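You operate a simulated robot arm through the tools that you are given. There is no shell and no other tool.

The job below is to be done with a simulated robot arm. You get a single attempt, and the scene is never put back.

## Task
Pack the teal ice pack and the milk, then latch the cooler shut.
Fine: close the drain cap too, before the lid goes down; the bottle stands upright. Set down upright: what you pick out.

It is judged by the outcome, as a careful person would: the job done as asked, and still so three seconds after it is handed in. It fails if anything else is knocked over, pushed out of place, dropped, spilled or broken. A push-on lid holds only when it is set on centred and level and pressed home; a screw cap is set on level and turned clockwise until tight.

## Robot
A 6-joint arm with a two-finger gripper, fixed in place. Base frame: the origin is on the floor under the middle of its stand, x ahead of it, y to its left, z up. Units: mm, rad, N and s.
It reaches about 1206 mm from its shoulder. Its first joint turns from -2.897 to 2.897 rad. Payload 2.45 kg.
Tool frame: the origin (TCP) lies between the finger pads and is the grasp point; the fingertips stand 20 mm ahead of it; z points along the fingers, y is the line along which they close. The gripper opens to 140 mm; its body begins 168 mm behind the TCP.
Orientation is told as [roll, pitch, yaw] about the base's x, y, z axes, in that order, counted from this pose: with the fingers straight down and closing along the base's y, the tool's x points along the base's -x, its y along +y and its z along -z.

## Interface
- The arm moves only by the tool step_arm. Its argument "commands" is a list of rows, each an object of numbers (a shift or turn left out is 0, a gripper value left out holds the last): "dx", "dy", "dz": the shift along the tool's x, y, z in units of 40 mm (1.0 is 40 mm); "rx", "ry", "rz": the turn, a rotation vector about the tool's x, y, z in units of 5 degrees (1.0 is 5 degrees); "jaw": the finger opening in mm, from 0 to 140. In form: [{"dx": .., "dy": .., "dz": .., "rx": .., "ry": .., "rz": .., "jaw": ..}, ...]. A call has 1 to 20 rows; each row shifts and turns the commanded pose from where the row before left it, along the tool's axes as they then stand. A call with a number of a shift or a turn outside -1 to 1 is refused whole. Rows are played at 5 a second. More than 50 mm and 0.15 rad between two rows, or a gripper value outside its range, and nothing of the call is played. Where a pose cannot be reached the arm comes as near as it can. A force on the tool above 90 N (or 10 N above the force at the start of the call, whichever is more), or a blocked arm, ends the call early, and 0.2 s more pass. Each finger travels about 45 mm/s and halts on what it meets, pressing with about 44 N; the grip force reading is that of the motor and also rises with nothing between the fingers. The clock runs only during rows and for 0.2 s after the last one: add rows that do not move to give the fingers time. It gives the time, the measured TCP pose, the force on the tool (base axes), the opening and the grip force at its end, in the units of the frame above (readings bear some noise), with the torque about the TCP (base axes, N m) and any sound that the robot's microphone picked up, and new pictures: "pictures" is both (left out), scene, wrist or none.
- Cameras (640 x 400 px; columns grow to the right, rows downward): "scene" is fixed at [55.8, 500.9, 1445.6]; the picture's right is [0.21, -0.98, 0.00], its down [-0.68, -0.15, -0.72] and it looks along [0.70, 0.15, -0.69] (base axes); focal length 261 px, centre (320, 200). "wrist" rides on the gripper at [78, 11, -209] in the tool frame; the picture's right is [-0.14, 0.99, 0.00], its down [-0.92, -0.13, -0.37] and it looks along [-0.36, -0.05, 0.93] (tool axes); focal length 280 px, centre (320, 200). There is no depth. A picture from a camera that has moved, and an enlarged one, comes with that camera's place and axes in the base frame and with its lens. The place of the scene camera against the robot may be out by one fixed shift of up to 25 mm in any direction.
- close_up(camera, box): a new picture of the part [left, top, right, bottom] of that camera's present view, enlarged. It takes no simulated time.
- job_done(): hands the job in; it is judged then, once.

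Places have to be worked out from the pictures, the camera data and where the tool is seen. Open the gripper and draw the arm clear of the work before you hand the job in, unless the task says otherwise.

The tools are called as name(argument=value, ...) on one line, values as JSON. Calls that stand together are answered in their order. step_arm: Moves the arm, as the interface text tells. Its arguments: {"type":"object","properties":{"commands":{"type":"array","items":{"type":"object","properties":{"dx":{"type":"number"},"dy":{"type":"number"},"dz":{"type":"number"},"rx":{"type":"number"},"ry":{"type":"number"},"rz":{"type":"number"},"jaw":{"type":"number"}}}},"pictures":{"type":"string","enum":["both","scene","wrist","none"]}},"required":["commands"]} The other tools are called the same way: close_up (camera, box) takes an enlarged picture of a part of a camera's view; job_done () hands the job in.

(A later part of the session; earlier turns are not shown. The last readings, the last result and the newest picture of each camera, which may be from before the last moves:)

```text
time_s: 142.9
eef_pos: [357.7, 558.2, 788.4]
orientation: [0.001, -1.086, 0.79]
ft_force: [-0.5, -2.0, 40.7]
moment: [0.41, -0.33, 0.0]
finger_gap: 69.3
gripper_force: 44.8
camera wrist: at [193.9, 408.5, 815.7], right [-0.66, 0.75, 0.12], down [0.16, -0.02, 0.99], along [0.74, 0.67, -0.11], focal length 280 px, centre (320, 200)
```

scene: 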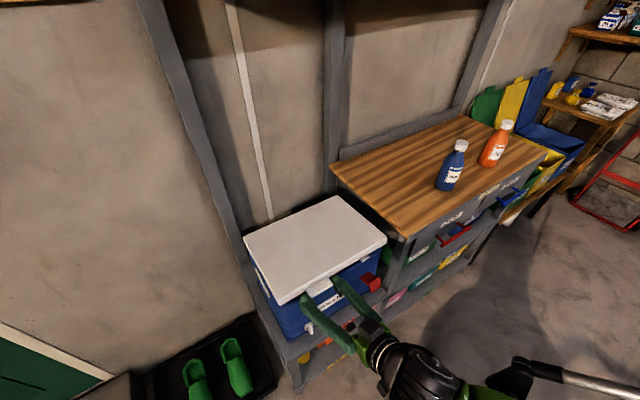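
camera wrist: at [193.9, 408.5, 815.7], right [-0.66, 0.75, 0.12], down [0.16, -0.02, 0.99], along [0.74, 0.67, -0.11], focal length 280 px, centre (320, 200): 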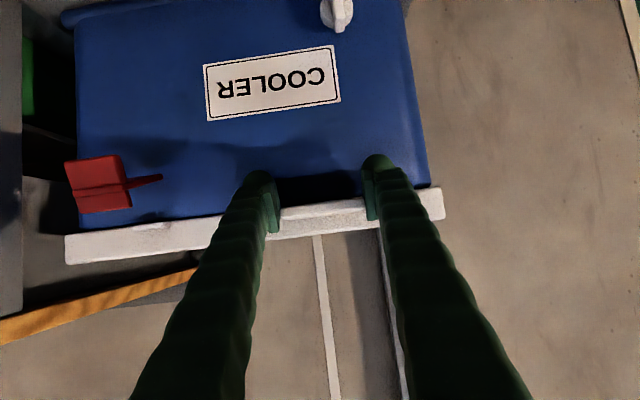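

Contact of about 41 N: the lid has met the rim. I'll zoom in to confirm it's seated evenly.

close_up(camera="wrist", box=[50, 150, 250, 275])

close_up(camera="wrist", box=[260, 140, 460, 265])

close_up(camera="scene", box=[235, 185, 405, 345])

```text
3.20 times, centred on (150, 212) of wrist
camera zoom: at [193.9, 408.5, 815.7], right [-0.66, 0.75, 0.12], down [0.16, -0.02, 0.99], along [0.74, 0.67, -0.11], focal length 897 px, centre (864, 160)
```

zoom: 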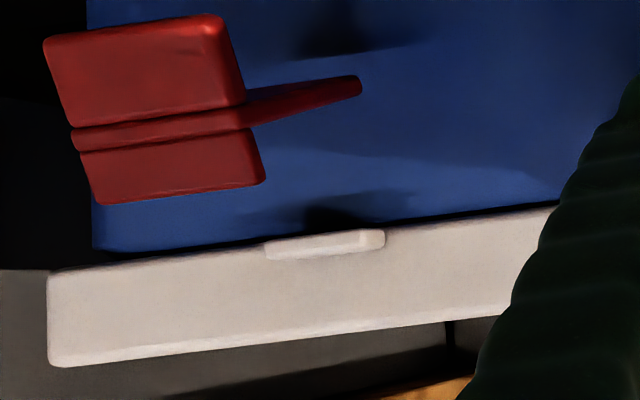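

```text
3.20 times, centred on (360, 202) of wrist
camera zoom: at [193.9, 408.5, 815.7], right [-0.66, 0.75, 0.12], down [0.16, -0.02, 0.99], along [0.74, 0.67, -0.11], focal length 897 px, centre (192, 192)
```

zoom: 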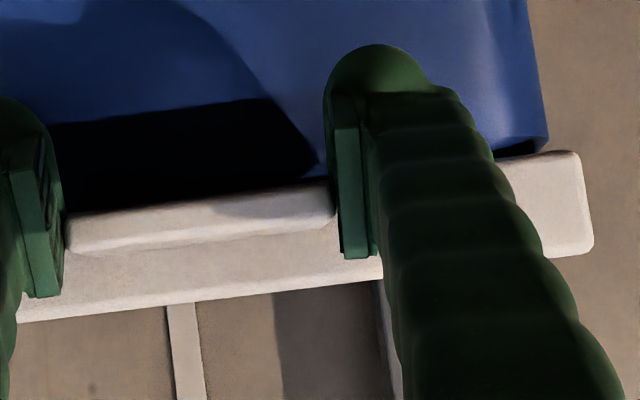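

```text
2.50 times, centred on (320, 265) of scene
camera zoom: at [55.8, 500.9, 1445.6], right [0.21, -0.98, 0.0], down [-0.68, -0.15, -0.72], along [0.7, 0.15, -0.69], focal length 653 px, centre (320, 38)
```

zoom: 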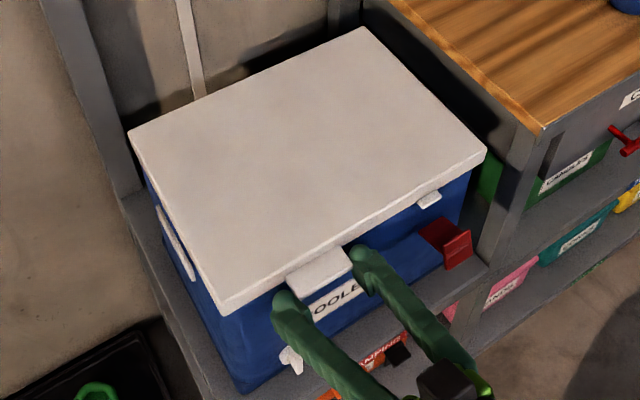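

The lid sits flush on the rim all along the front. Its catch nub is right above the latch, at V≈−18 against the latch at V≈−15. I'll let go of the tab and back straight out.

step_arm(commands=[{"jaw": 96}, {}, {}, {"dz": -0.5}, {"dz": -0.8}, {"dz": -0.8}, {}], pictures="both")

close_up(camera="scene", box=[235, 185, 405, 345])

close_up(camera="wrist", box=[80, 130, 280, 270])

```text
time_s: 144.6
eef_pos: [305.7, 506.6, 827.5]
orientation: [-0.001, -1.083, 0.787]
ft_force: [-1.2, -0.7, 0.4]
moment: [0.0, 0.0, 0.0]
finger_gap: 96.0
gripper_force: 0.1
camera wrist: at [141.8, 356.4, 854.5], right [-0.65, 0.75, 0.12], down [0.17, -0.01, 0.99], along [0.74, 0.67, -0.11], focal length 280 px, centre (320, 200)
```

scene: 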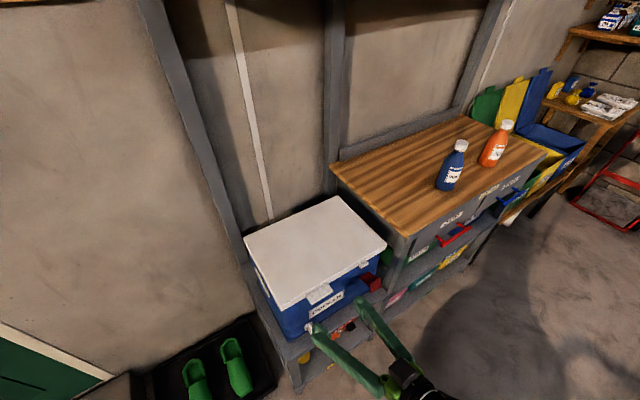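
wrist: 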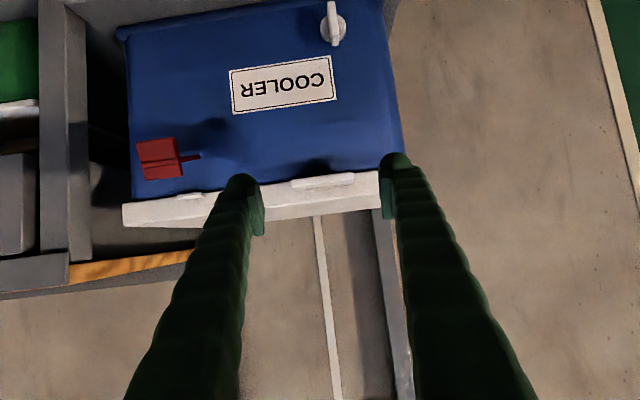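

```text
2.50 times, centred on (320, 265) of scene
camera zoom: at [55.8, 500.9, 1445.6], right [0.21, -0.98, 0.0], down [-0.68, -0.15, -0.72], along [0.7, 0.15, -0.69], focal length 653 px, centre (320, 38)
```

zoom: 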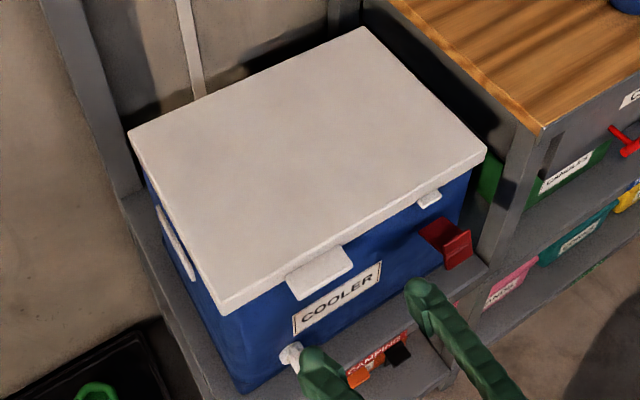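

```text
2.86 times, centred on (180, 200) of wrist
camera zoom: at [141.8, 356.4, 854.5], right [-0.65, 0.75, 0.12], down [0.17, -0.01, 0.99], along [0.74, 0.67, -0.11], focal length 801 px, centre (720, 200)
```

zoom: 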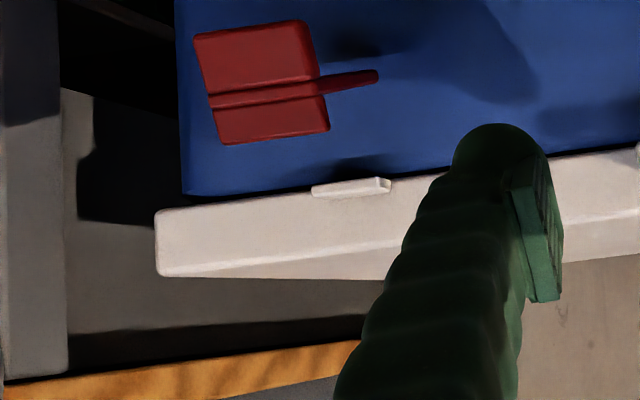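

Lid closed and the drain wing still upright. The latch lip is at U≈620, V≈−17, Z≈766, and its pivot near U≈669, Z≈747. I'll take its finger tab by the two side edges, as I did with the lid tab, so I'm going to a pre-grip point in front of it.

step_arm(commands=[{"dx": 0.64, "dz": -0.02, "jaw": 76}, {"dx": 0.64, "dz": -0.02}, {"dy": -1}, {"dy": -1}, {"dy": -1}, {"dy": -0.98}, {}], pictures="both")

close_up(camera="wrist", box=[230, 110, 410, 250])

```text
time_s: 146.2
eef_pos: [397.9, 374.7, 781.6]
orientation: [-0.001, -1.084, 0.786]
ft_force: [0.5, -1.1, 0.9]
moment: [-0.01, -0.02, -0.01]
finger_gap: 76.2
gripper_force: 0.0
camera wrist: at [235.6, 225.3, 809.4], right [-0.65, 0.75, 0.12], down [0.16, -0.02, 0.99], along [0.74, 0.67, -0.11], focal length 280 px, centre (320, 200)
```

scene: 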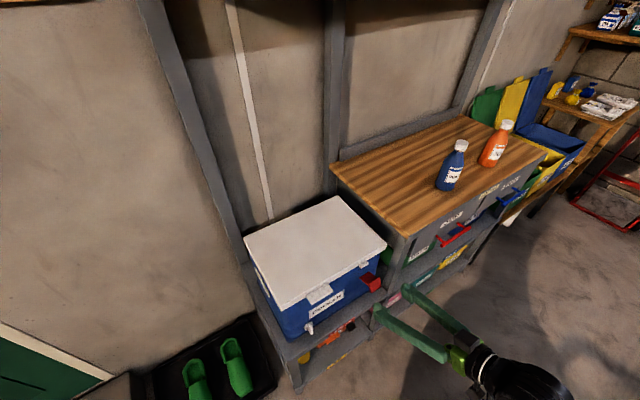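
wrist: 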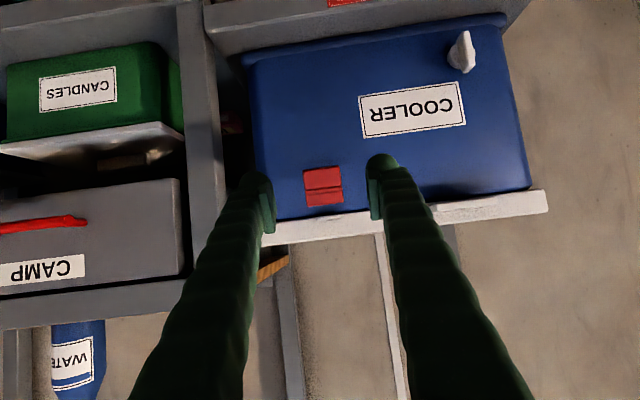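

```text
2.86 times, centred on (320, 180) of wrist
camera zoom: at [235.6, 225.3, 809.4], right [-0.65, 0.75, 0.12], down [0.16, -0.02, 0.99], along [0.74, 0.67, -0.11], focal length 801 px, centre (320, 257)
```

zoom: 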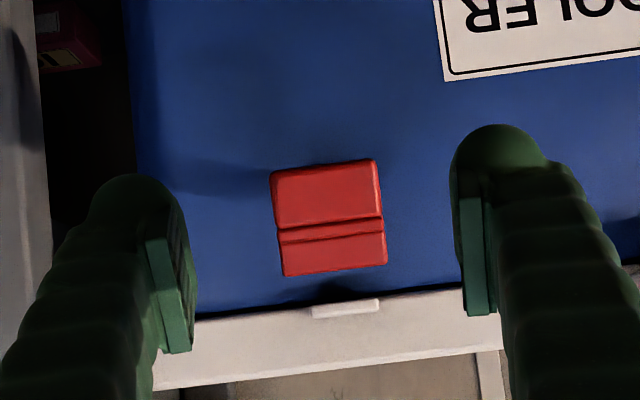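

The latch tab sits centred between the fingers. I'll advance 62 mm so the pads flank its lower lip.

step_arm(commands=[{"dx": -0.028, "dy": -0.015, "dz": 0.6}, {"dx": -0.028, "dz": 0.6}, {"dz": 0.34}, {}], pictures="wrist")

close_up(camera="wrist", box=[230, 130, 410, 250])

```text
time_s: 147.2
eef_pos: [439.2, 413.8, 756.0]
orientation: [-0.002, -1.084, 0.787]
ft_force: [0.0, 0.1, 0.1]
moment: [-0.02, 0.01, 0.0]
finger_gap: 76.0
gripper_force: 0.0
camera wrist: at [275.2, 264.7, 783.1], right [-0.65, 0.75, 0.12], down [0.17, -0.01, 0.99], along [0.74, 0.67, -0.11], focal length 280 px, centre (320, 200)
```

wrist: 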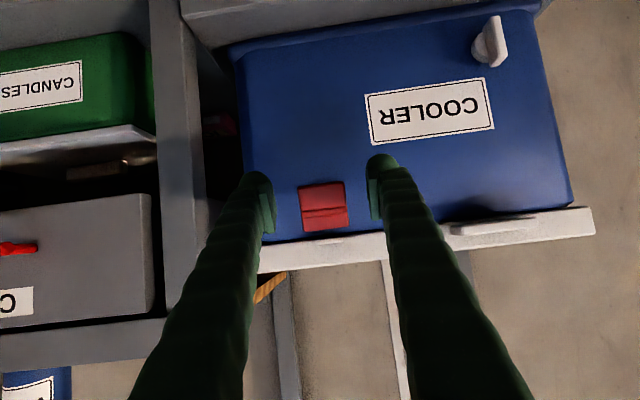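

```text
3.33 times, centred on (320, 190) of wrist
camera zoom: at [275.2, 264.7, 783.1], right [-0.65, 0.75, 0.12], down [0.17, -0.01, 0.99], along [0.74, 0.67, -0.11], focal length 935 px, centre (320, 233)
```

zoom: 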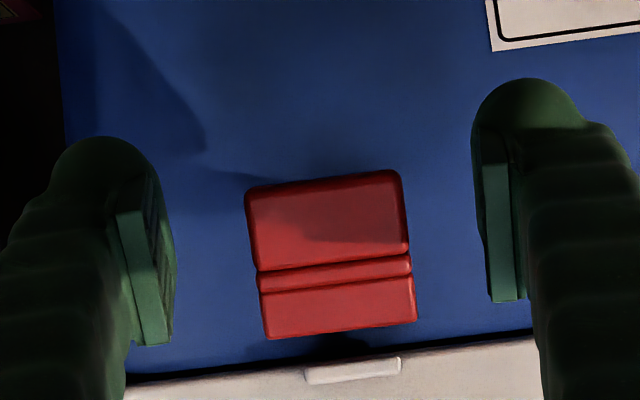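

The lower lip is between the pads at their front part. I'll shift 1 mm left and close on it.

step_arm(commands=[{"dy": 0.025}, {"jaw": 30}, {}, {}, {}], pictures="wrist")

close_up(camera="wrist", box=[230, 130, 410, 250])

```text
time_s: 148.3
eef_pos: [437.7, 415.0, 755.7]
orientation: [-0.002, -1.083, 0.786]
ft_force: [-2.6, 3.3, -0.7]
moment: [0.02, 0.02, 0.07]
finger_gap: 39.0
gripper_force: 39.3
camera wrist: at [274.5, 265.3, 783.1], right [-0.65, 0.75, 0.12], down [0.17, -0.01, 0.99], along [0.74, 0.67, -0.11], focal length 280 px, centre (320, 200)
```

wrist: 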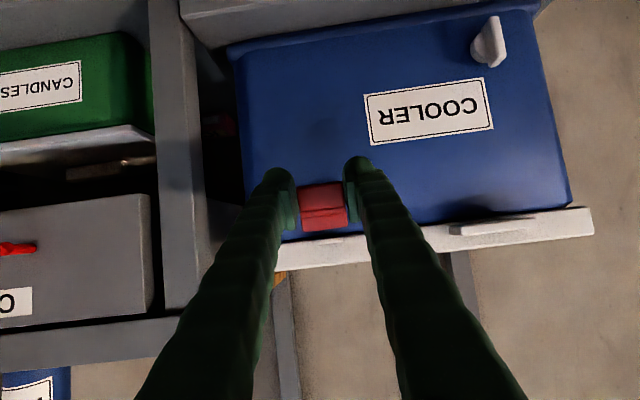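

```text
3.33 times, centred on (320, 190) of wrist
camera zoom: at [274.5, 265.3, 783.1], right [-0.65, 0.75, 0.12], down [0.17, -0.01, 0.99], along [0.74, 0.67, -0.11], focal length 935 px, centre (320, 233)
```

zoom: 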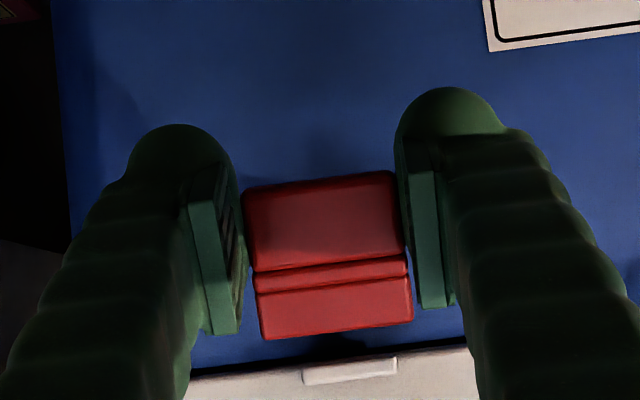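

The latch tab is gripped at 39 mm. I'll swing it upward around its pivot, 20° first, and read the forces.

step_arm(commands=[{"dx": -0.112, "dz": -0.038}, {"dx": -0.112, "dz": -0.038}, {"dx": -0.117, "dz": -0.017}, {"dx": -0.117, "dz": -0.017}, {}], pictures="none")

close_up(camera="wrist", box=[230, 130, 410, 250])

```text
time_s: 149.6
eef_pos: [440.9, 419.4, 774.5]
orientation: [-0.001, -1.082, 0.787]
ft_force: [-12.4, -2.7, -19.3]
moment: [-0.95, 0.93, 0.08]
finger_gap: 39.2
gripper_force: 45.5
```

```text
3.33 times, centred on (320, 190) of wrist
camera zoom: at [278.1, 268.8, 801.1], right [-0.65, 0.75, 0.12], down [0.17, -0.01, 0.99], along [0.74, 0.67, -0.11], focal length 935 px, centre (320, 233)
```

zoom: 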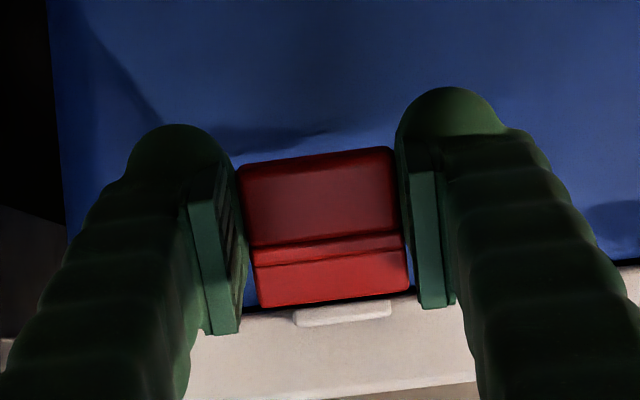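

The latch is rotating up with light resistance. Continuing another 20°.

step_arm(commands=[{"dx": -0.118, "dz": 0.004}, {"dx": -0.118, "dz": 0.004}, {"dx": -0.114, "dz": 0.023}, {"dx": -0.114, "dz": 0.023}, {}], pictures="none")

close_up(camera="wrist", box=[230, 130, 410, 250])

close_up(camera="scene", box=[310, 220, 410, 310])

```text
time_s: 150.8
eef_pos: [448.9, 425.7, 788.7]
orientation: [-0.002, -1.082, 0.788]
ft_force: [-15.3, -3.1, -17.6]
moment: [-0.9, 0.86, 0.11]
finger_gap: 39.1
gripper_force: 45.2
```

```text
3.33 times, centred on (320, 190) of wrist
camera zoom: at [285.5, 276.3, 816.5], right [-0.65, 0.75, 0.12], down [0.16, -0.01, 0.99], along [0.74, 0.67, -0.11], focal length 935 px, centre (320, 233)
```

zoom: 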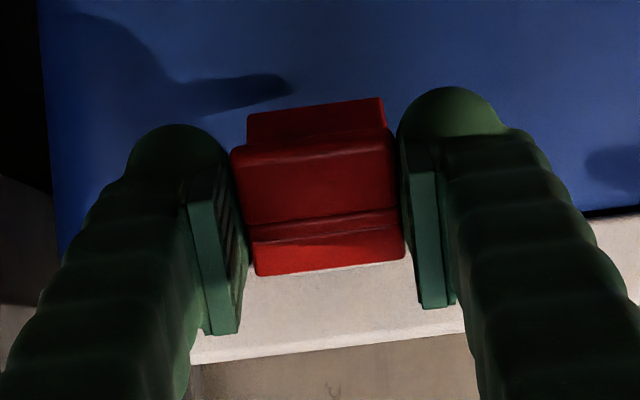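

```text
4.44 times, centred on (360, 265) of scene
camera zoom: at [55.8, 500.9, 1445.6], right [0.21, -0.98, 0.0], down [-0.68, -0.15, -0.72], along [0.7, 0.15, -0.69], focal length 1160 px, centre (142, -89)
```

zoom: 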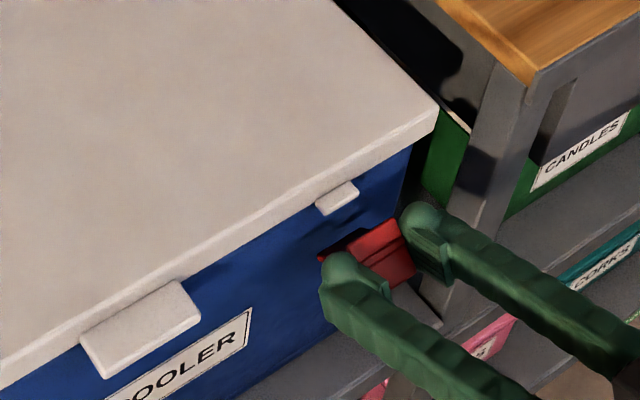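

Good, the flap is about halfway up. I'll continue with the next 20°, which brings the hook over the nub.

step_arm(commands=[{"dx": -0.11, "dz": 0.044}, {"dx": -0.11, "dz": 0.044}, {"dx": -0.1, "dz": 0.061}, {"dx": -0.1, "dz": 0.061}, {}], pictures="none")

close_up(camera="wrist", box=[230, 130, 410, 250])

close_up(camera="scene", box=[310, 220, 410, 310])

```text
time_s: 151.9
eef_pos: [459.6, 435.2, 800.6]
orientation: [-0.001, -1.082, 0.787]
ft_force: [-19.7, -9.9, -9.0]
moment: [-0.91, 0.88, 0.1]
finger_gap: 39.4
gripper_force: 45.1
```

```text
3.33 times, centred on (320, 190) of wrist
camera zoom: at [295.9, 286.7, 827.5], right [-0.65, 0.75, 0.12], down [0.16, -0.01, 0.99], along [0.74, 0.67, -0.11], focal length 935 px, centre (320, 233)
```

zoom: 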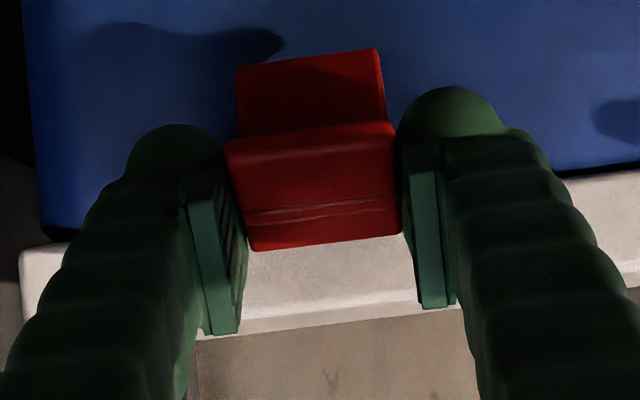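

```text
4.44 times, centred on (360, 265) of scene
camera zoom: at [55.8, 500.9, 1445.6], right [0.21, -0.98, 0.0], down [-0.68, -0.15, -0.72], along [0.7, 0.15, -0.69], focal length 1160 px, centre (142, -89)
```

zoom: 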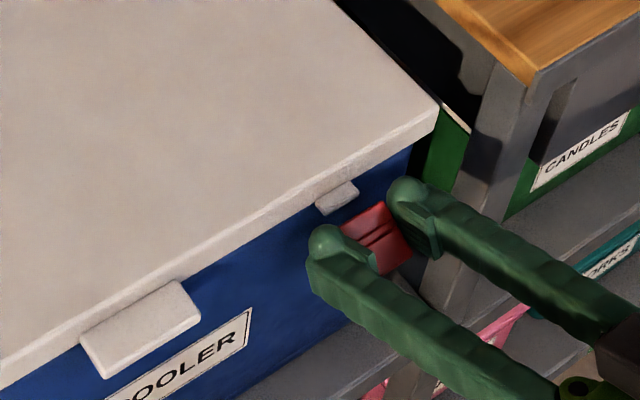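

Nearly upright. The remaining motion is mostly inward, so I'll go in smaller increments and listen for the catch.

step_arm(commands=[{"dx": -0.09, "dz": 0.079}, {}], pictures="none")

close_up(camera="scene", box=[330, 235, 390, 285])

close_up(camera="wrist", box=[230, 130, 410, 250])

```text
time_s: 152.6
eef_pos: [462.6, 439.3, 802.5]
orientation: [-0.002, -1.083, 0.788]
ft_force: [-21.4, -9.9, -3.6]
moment: [-0.83, 0.88, 0.09]
finger_gap: 39.6
gripper_force: 44.9
```

```text
8.00 times, centred on (360, 260) of scene
camera zoom: at [55.8, 500.9, 1445.6], right [0.21, -0.98, 0.0], down [-0.68, -0.15, -0.72], along [0.7, 0.15, -0.69], focal length 2088 px, centre (0, -280)
```

zoom: 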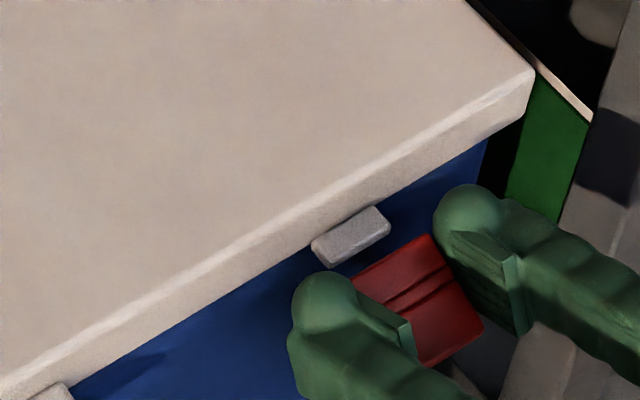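

```text
3.33 times, centred on (320, 190) of wrist
camera zoom: at [299.0, 289.8, 829.3], right [-0.65, 0.75, 0.12], down [0.16, -0.01, 0.99], along [0.74, 0.67, -0.11], focal length 935 px, centre (320, 233)
```

zoom: 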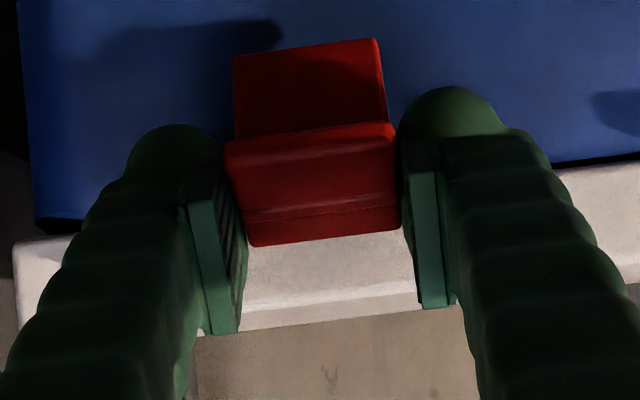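

About 15 mm of hook travel remains before it meets the nub. Continuing inward in small steps.

step_arm(commands=[{"dx": -0.086, "dz": 0.082}, {}], pictures="none")

close_up(camera="scene", box=[330, 235, 390, 285])

```text
time_s: 153.2
eef_pos: [465.7, 442.7, 803.4]
orientation: [-0.002, -1.084, 0.788]
ft_force: [-20.9, -8.6, -4.2]
moment: [-0.75, 0.85, 0.09]
finger_gap: 39.2
gripper_force: 45.1
```

```text
8.00 times, centred on (360, 260) of scene
camera zoom: at [55.8, 500.9, 1445.6], right [0.21, -0.98, 0.0], down [-0.68, -0.15, -0.72], along [0.7, 0.15, -0.69], focal length 2088 px, centre (0, -280)
```

zoom: 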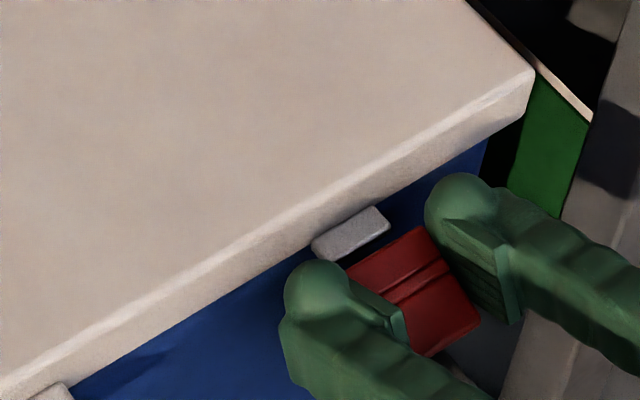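

The hook is closing on the nub with steady light force. Continuing.

step_arm(commands=[{"dx": -0.076, "dz": 0.09}, {}], pictures="none")

close_up(camera="scene", box=[330, 235, 390, 285])

```text
time_s: 153.8
eef_pos: [469.1, 445.4, 804.8]
orientation: [-0.004, -1.083, 0.788]
ft_force: [-20.3, -9.4, -2.4]
moment: [-0.72, 0.82, 0.05]
finger_gap: 39.3
gripper_force: 45.0
```

```text
8.00 times, centred on (360, 260) of scene
camera zoom: at [55.8, 500.9, 1445.6], right [0.21, -0.98, 0.0], down [-0.68, -0.15, -0.72], along [0.7, 0.15, -0.69], focal length 2088 px, centre (0, -280)
```

zoom: 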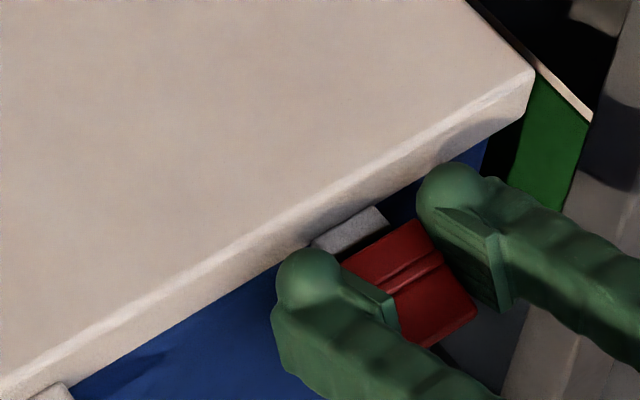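

The hook now overlaps above the nub. Another small step inward.

step_arm(commands=[{"dx": -0.055, "dz": 0.08}, {}], pictures="none")

close_up(camera="scene", box=[330, 235, 390, 285])

close_up(camera="wrist", box=[230, 130, 410, 250])

```text
time_s: 154.3
eef_pos: [470.0, 447.0, 804.4]
orientation: [-0.001, -1.083, 0.786]
ft_force: [-21.2, -11.5, 2.1]
moment: [-0.77, 0.88, 0.08]
finger_gap: 38.8
gripper_force: 44.8
```

```text
8.00 times, centred on (360, 260) of scene
camera zoom: at [55.8, 500.9, 1445.6], right [0.21, -0.98, 0.0], down [-0.68, -0.15, -0.72], along [0.7, 0.15, -0.69], focal length 2088 px, centre (0, -280)
```

zoom: 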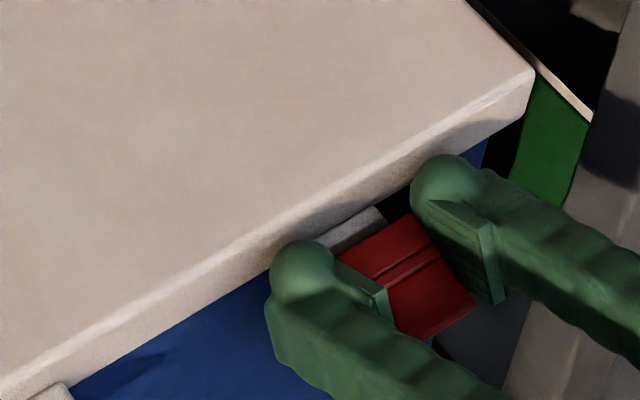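

```text
3.33 times, centred on (320, 190) of wrist
camera zoom: at [308.1, 298.9, 832.2], right [-0.65, 0.75, 0.12], down [0.16, -0.02, 0.99], along [0.74, 0.67, -0.11], focal length 935 px, centre (320, 233)
```

zoom: 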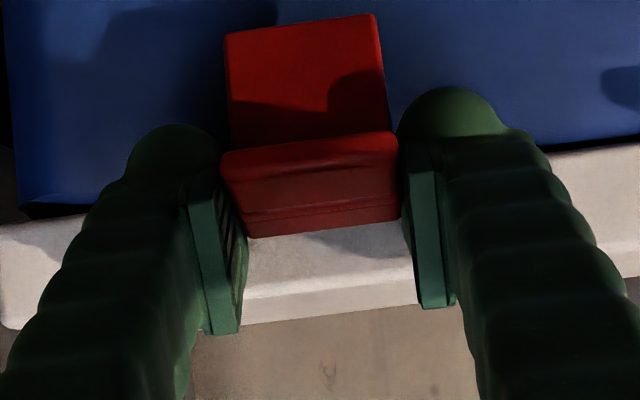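

The resistance is a steady hinge friction of about 1 N·m, so the latch should stay put. My fingertips are about to reach the lid's front, so I'll let go, back off and look before finishing with a push.

step_arm(commands=[{"jaw": 66}, {}, {"dz": -0.4}, {"dz": -0.8}, {"dz": -0.8}, {}], pictures="both")

close_up(camera="scene", box=[330, 235, 390, 285])

close_up(camera="wrist", box=[240, 110, 400, 230])

```text
time_s: 155.8
eef_pos: [420.5, 397.8, 843.2]
orientation: [-0.001, -1.082, 0.784]
ft_force: [-0.2, 0.0, 0.2]
moment: [0.02, 0.0, 0.02]
finger_gap: 65.9
gripper_force: 0.2
camera wrist: at [257.5, 249.0, 869.3], right [-0.65, 0.75, 0.12], down [0.16, -0.01, 0.99], along [0.74, 0.67, -0.11], focal length 280 px, centre (320, 200)
```

scene: 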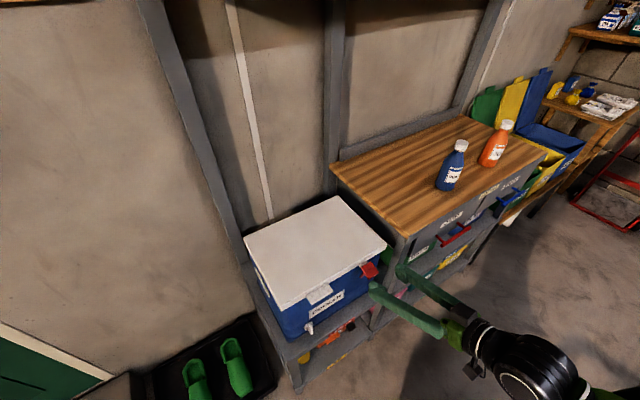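
wrist: 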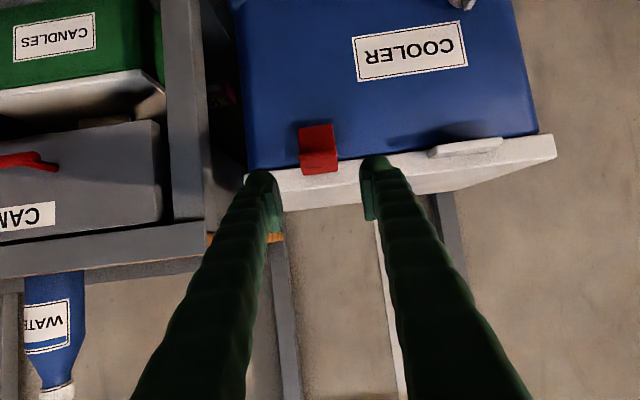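

```text
8.00 times, centred on (360, 260) of scene
camera zoom: at [55.8, 500.9, 1445.6], right [0.21, -0.98, 0.0], down [-0.68, -0.15, -0.72], along [0.7, 0.15, -0.69], focal length 2088 px, centre (0, -280)
```

zoom: 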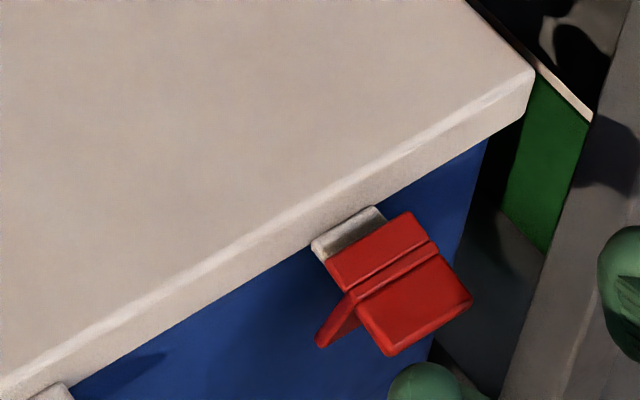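

```text
3.33 times, centred on (320, 170) of wrist
camera zoom: at [257.5, 249.0, 869.3], right [-0.65, 0.75, 0.12], down [0.16, -0.01, 0.99], along [0.74, 0.67, -0.11], focal length 935 px, centre (320, 300)
```

zoom: 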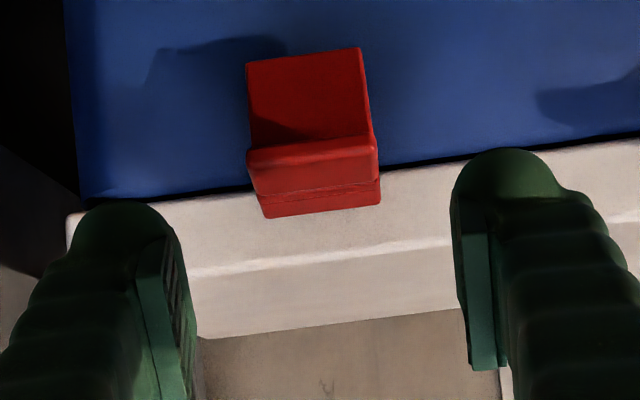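

The latch stays where I left it, about 20° short of upright with its hook just over the nub. I'll close the fingers and bring them just in front of the lip's outer end.

step_arm(commands=[{"jaw": 0, "dy": -0.025}, {}, {"dx": 0.473, "dz": 0.554}, {"dx": 0.473, "dz": 0.554}, {}], pictures="wrist")

close_up(camera="wrist", box=[240, 110, 400, 230])

close_up(camera="scene", box=[330, 235, 400, 295])

```text
time_s: 156.9
eef_pos: [437.5, 412.7, 788.7]
orientation: [-0.001, -1.083, 0.789]
ft_force: [-1.0, 0.2, -0.6]
moment: [0.0, 0.01, 0.05]
finger_gap: 0.0
gripper_force: 29.5
camera wrist: at [273.9, 263.8, 815.1], right [-0.65, 0.75, 0.12], down [0.17, -0.01, 0.99], along [0.74, 0.67, -0.11], focal length 280 px, centre (320, 200)
```

wrist: 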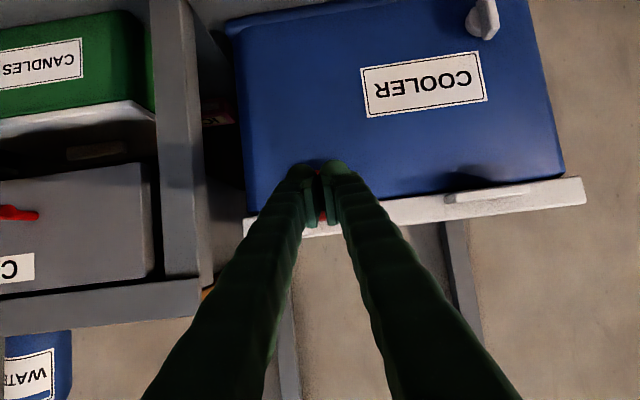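

```text
3.33 times, centred on (320, 170) of wrist
camera zoom: at [273.9, 263.8, 815.1], right [-0.65, 0.75, 0.12], down [0.17, -0.01, 0.99], along [0.74, 0.67, -0.11], focal length 935 px, centre (320, 300)
```

zoom: 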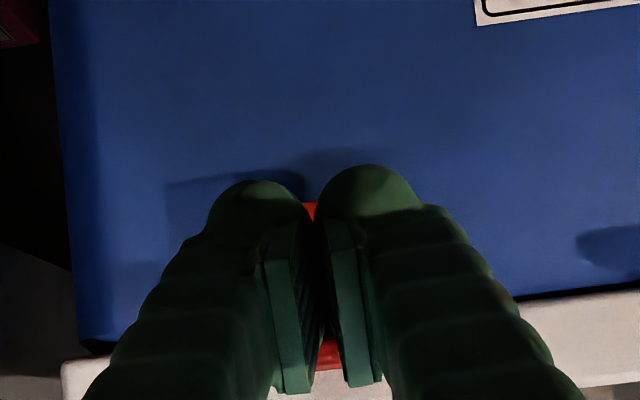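

```text
6.67 times, centred on (365, 265) of scene
camera zoom: at [55.8, 500.9, 1445.6], right [0.21, -0.98, 0.0], down [-0.68, -0.15, -0.72], along [0.7, 0.15, -0.69], focal length 1740 px, centre (20, -233)
```

zoom: 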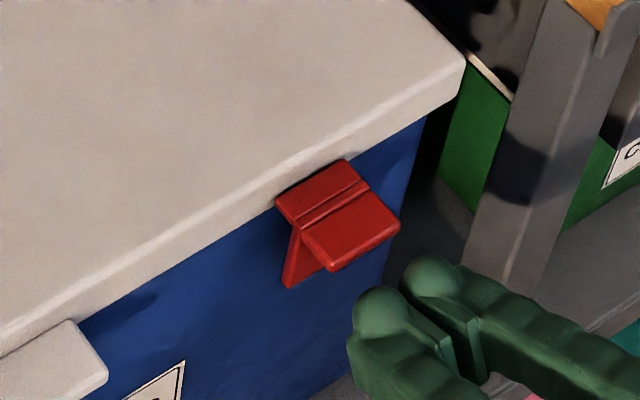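

The latch appears to have moved further in by itself, its hook now covering the nub. I'll zoom in closely to judge.

close_up(camera="scene", box=[360, 252, 400, 282])

close_up(camera="wrist", box=[290, 150, 350, 190])

```text
13.33 times, centred on (380, 267) of scene
camera zoom: at [55.8, 500.9, 1445.6], right [0.21, -0.98, 0.0], down [-0.68, -0.15, -0.72], along [0.7, 0.15, -0.69], focal length 3481 px, centre (-480, -693)
```

zoom: 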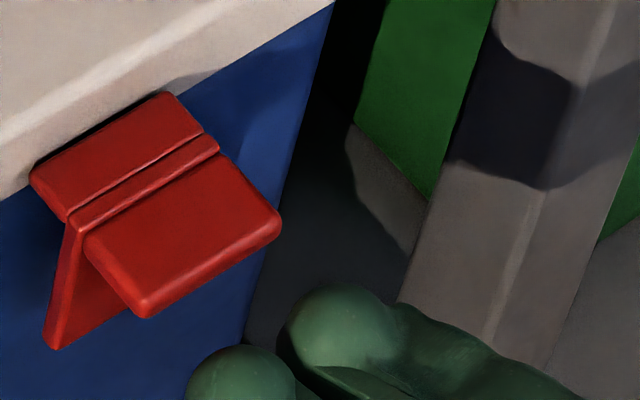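

```text
10.00 times, centred on (320, 170) of wrist
camera zoom: at [273.9, 263.8, 815.1], right [-0.65, 0.75, 0.12], down [0.17, -0.01, 0.99], along [0.74, 0.67, -0.11], focal length 2804 px, centre (320, 500)
```

zoom: 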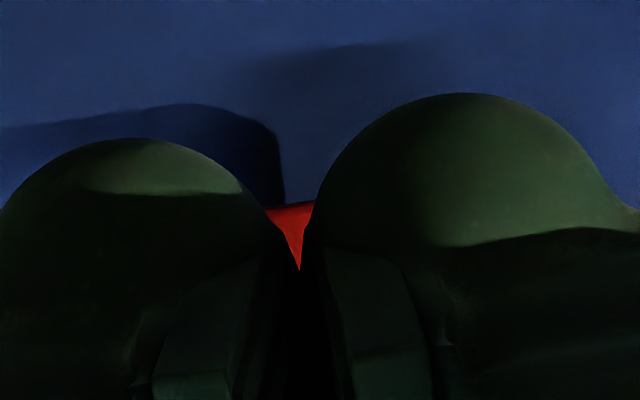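

The hook now lies over the nub against the lid's front; it seems to have snapped the rest of the way. I'll press it home gently with the closed fingertips to be sure it's fully latched.

step_arm(commands=[{"dx": -0.11, "dz": -0.059}, {"dx": -0.059, "dz": 0.11}, {"dx": -0.059, "dz": 0.11}, {}], pictures="none")

close_up(camera="scene", box=[350, 245, 400, 285])

```text
time_s: 157.9
eef_pos: [443.8, 419.6, 794.0]
orientation: [-0.002, -1.083, 0.789]
ft_force: [-0.4, 0.2, -0.2]
moment: [0.0, 0.0, 0.0]
finger_gap: 0.0
gripper_force: 29.5
```

```text
10.00 times, centred on (375, 265) of scene
camera zoom: at [55.8, 500.9, 1445.6], right [0.21, -0.98, 0.0], down [-0.68, -0.15, -0.72], along [0.7, 0.15, -0.69], focal length 2611 px, centre (-230, -450)
```

zoom: 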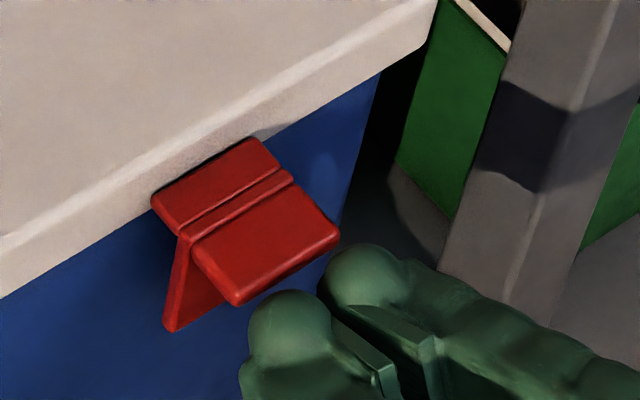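

No contact yet. I'll come forward in small increments until I feel the lip.

step_arm(commands=[{"dx": -0.047, "dz": 0.088}, {"dx": -0.047, "dz": 0.088}, {}], pictures="none")

step_arm(commands=[{"dx": -0.035, "dz": 0.066}, {}], pictures="none")

close_up(camera="scene", box=[350, 245, 400, 285])

```text
time_s: 158.8
eef_pos: [449.1, 424.0, 792.5]
orientation: [-0.002, -1.085, 0.786]
ft_force: [-42.2, -44.3, 15.2]
moment: [0.51, -0.45, -0.03]
finger_gap: 6.1
gripper_force: 29.0
```

```text
time_s: 159.1
eef_pos: [448.9, 424.3, 791.1]
orientation: [-0.002, -1.08, 0.787]
ft_force: [-39.9, -43.2, 4.7]
moment: [0.37, -0.38, -0.09]
finger_gap: 5.8
gripper_force: 30.0
stopped in row 1: the force on the tool passed its limit at 99 N (the readings are from after the stop); the commanded pose is now the measured one
```

```text
10.00 times, centred on (375, 265) of scene
camera zoom: at [55.8, 500.9, 1445.6], right [0.21, -0.98, 0.0], down [-0.68, -0.15, -0.72], along [0.7, 0.15, -0.69], focal length 2611 px, centre (-230, -450)
```

zoom: 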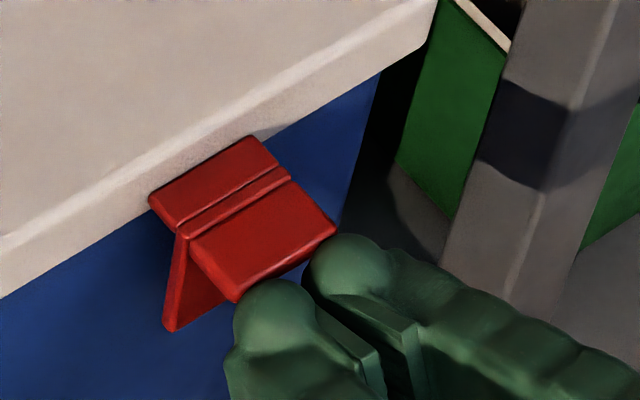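

The latch is at its stop: the push force rose sharply with no further movement, and the hook lies over the nub against the lid. I'll back the fingers away and inspect the result.

step_arm(commands=[{"dz": -0.4}, {"dz": -0.8}, {"dz": -0.8}, {"dz": -0.8}, {}], pictures="both")

close_up(camera="scene", box=[235, 185, 405, 345])

close_up(camera="wrist", box=[220, 60, 420, 200])

close_up(camera="scene", box=[350, 245, 400, 285])

```text
time_s: 160.3
eef_pos: [381.8, 356.7, 844.6]
orientation: [-0.002, -1.081, 0.788]
ft_force: [0.0, 0.8, -0.3]
moment: [-0.01, -0.01, 0.0]
finger_gap: 0.0
gripper_force: 29.8
camera wrist: at [218.0, 206.9, 871.7], right [-0.65, 0.75, 0.12], down [0.17, -0.01, 0.99], along [0.74, 0.67, -0.12], focal length 280 px, centre (320, 200)
```

scene: 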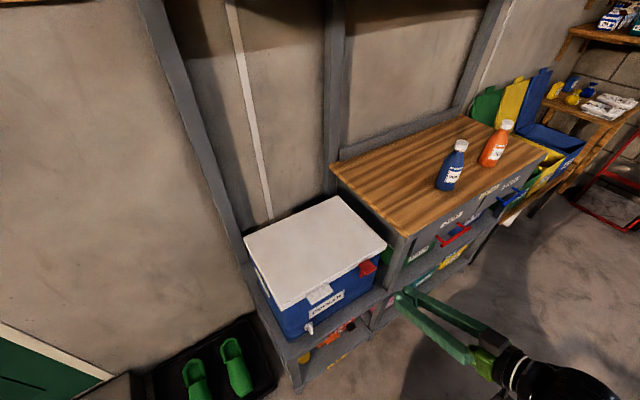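
wrist: 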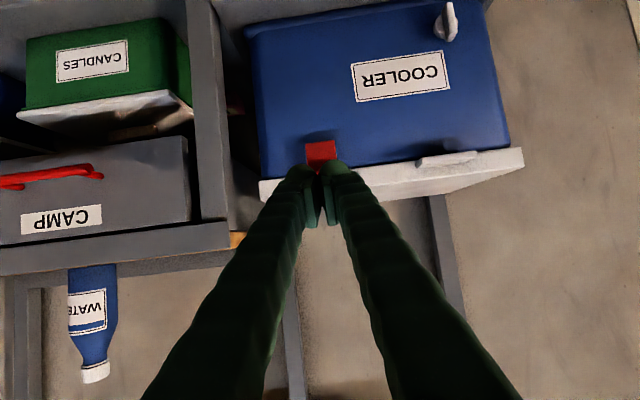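

```text
2.50 times, centred on (320, 265) of scene
camera zoom: at [55.8, 500.9, 1445.6], right [0.21, -0.98, 0.0], down [-0.68, -0.15, -0.72], along [0.7, 0.15, -0.69], focal length 653 px, centre (320, 38)
```

zoom: 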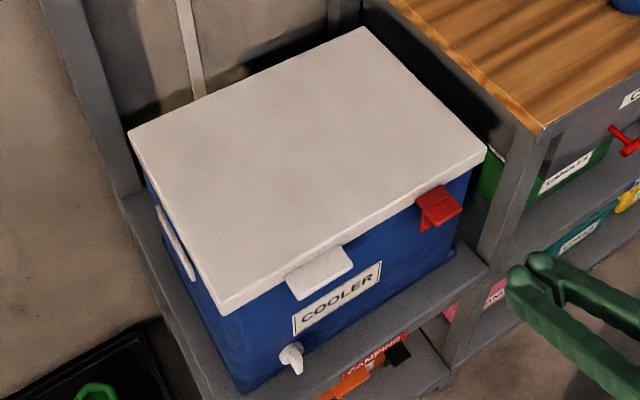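

```text
2.86 times, centred on (320, 130) of wrist
camera zoom: at [218.0, 206.9, 871.7], right [-0.65, 0.75, 0.12], down [0.17, -0.01, 0.99], along [0.74, 0.67, -0.12], focal length 801 px, centre (320, 400)
```

zoom: 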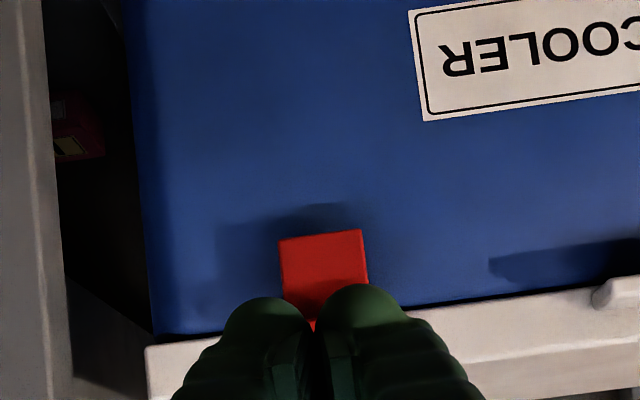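

```text
10.00 times, centred on (375, 265) of scene
camera zoom: at [55.8, 500.9, 1445.6], right [0.21, -0.98, 0.0], down [-0.68, -0.15, -0.72], along [0.7, 0.15, -0.69], focal length 2611 px, centre (-230, -450)
```

zoom: 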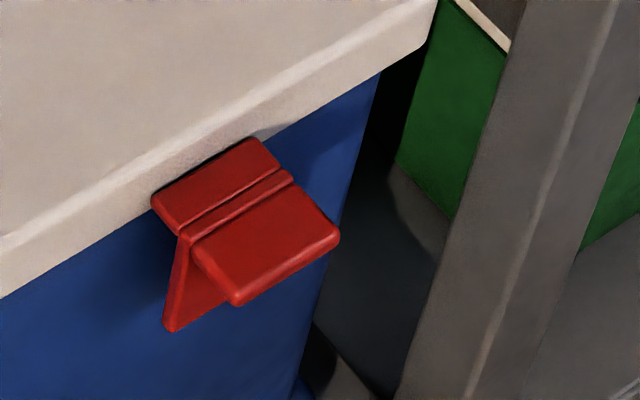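

The lid and cooler have not shifted, and the red hook lies over the nub. I'll open the gripper and lift away to view the latch from above as a last check.

step_arm(commands=[{"jaw": 90, "dx": -0.8, "dz": -0.42}, {"dx": -0.8, "dz": -0.42}, {"dx": -0.8, "dz": -0.42}, {"dx": -0.8, "dz": -0.42}, {"ry": 1}, {"ry": 1}, {"ry": 1}, {"ry": 1}, {"ry": 1}, {}], pictures="both")

close_up(camera="wrist", box=[240, 60, 440, 200])

```text
time_s: 162.5
eef_pos: [380.9, 357.1, 990.0]
orientation: [-0.001, -0.645, 0.787]
ft_force: [0.1, 0.1, 1.3]
moment: [-0.01, -0.01, 0.0]
finger_gap: 90.2
gripper_force: 0.0
camera wrist: at [241.8, 231.2, 1107.4], right [-0.62, 0.78, 0.08], down [0.45, 0.27, 0.85], along [0.64, 0.56, -0.52], focal length 280 px, centre (320, 200)
```

scene: 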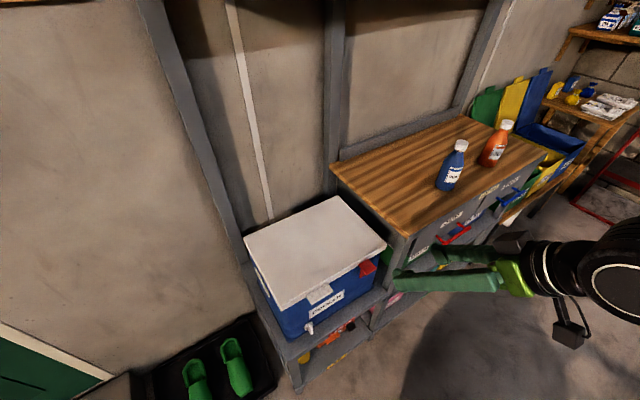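
wrist: 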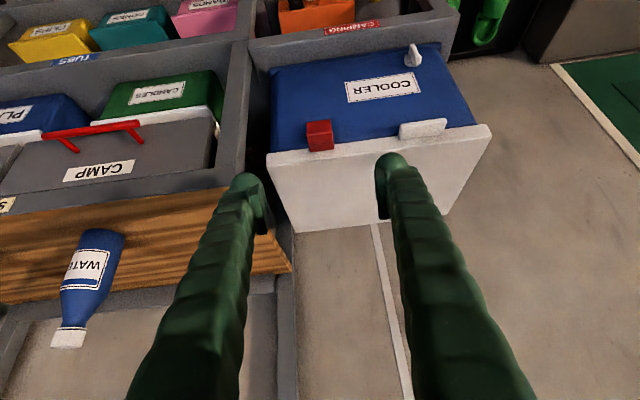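

```text
2.86 times, centred on (340, 130) of wrist
camera zoom: at [241.8, 231.2, 1107.4], right [-0.62, 0.78, 0.08], down [0.45, 0.27, 0.85], along [0.64, 0.56, -0.52], focal length 801 px, centre (263, 400)
```

zoom: 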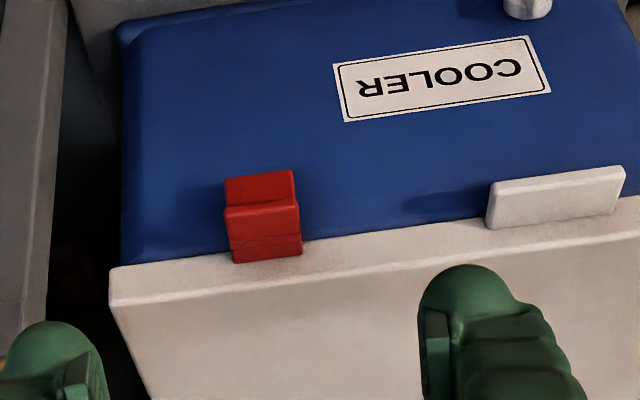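

Both cameras show the lid down and the latch up. One closer look at the latch and at the drain cap from here.

close_up(camera="wrist", box=[295, 110, 359, 160])

close_up(camera="wrist", box=[380, 30, 444, 80])

close_up(camera="scene", box=[290, 300, 340, 345])

```text
8.00 times, centred on (327, 135) of wrist
camera zoom: at [241.8, 231.2, 1107.4], right [-0.62, 0.78, 0.08], down [0.45, 0.27, 0.85], along [0.64, 0.56, -0.52], focal length 2243 px, centre (264, 720)
```

zoom: 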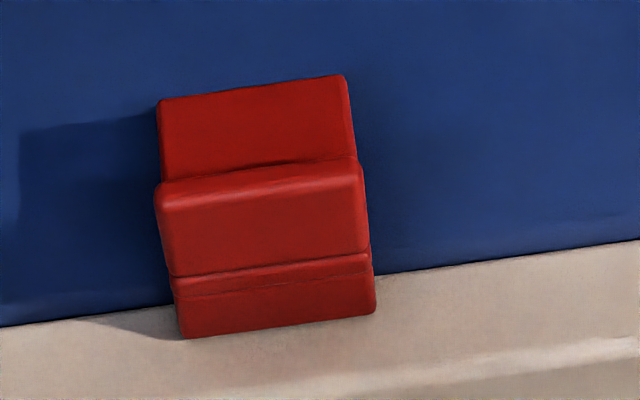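

```text
8.00 times, centred on (412, 55) of wrist
camera zoom: at [241.8, 231.2, 1107.4], right [-0.62, 0.78, 0.08], down [0.45, 0.27, 0.85], along [0.64, 0.56, -0.52], focal length 2243 px, centre (-416, 1360)
```

zoom: 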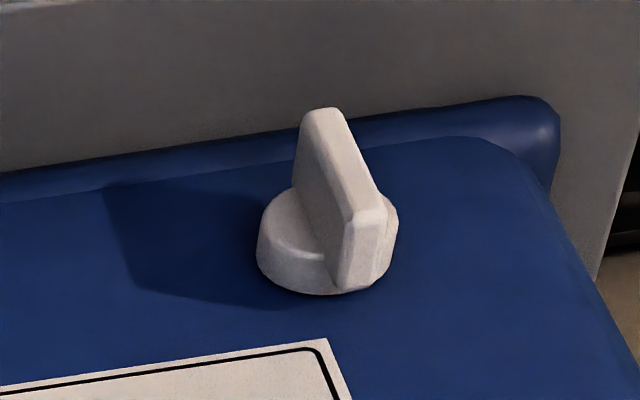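

```text
8.89 times, centred on (315, 322) of scene
camera zoom: at [55.8, 500.9, 1445.6], right [0.21, -0.98, 0.0], down [-0.68, -0.15, -0.72], along [0.7, 0.15, -0.69], focal length 2320 px, centre (364, -889)
```

zoom: 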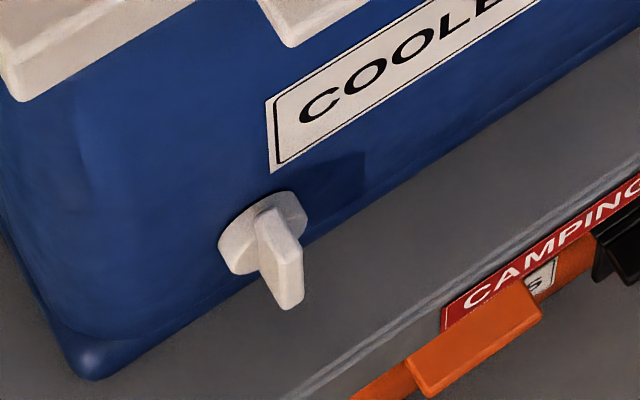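

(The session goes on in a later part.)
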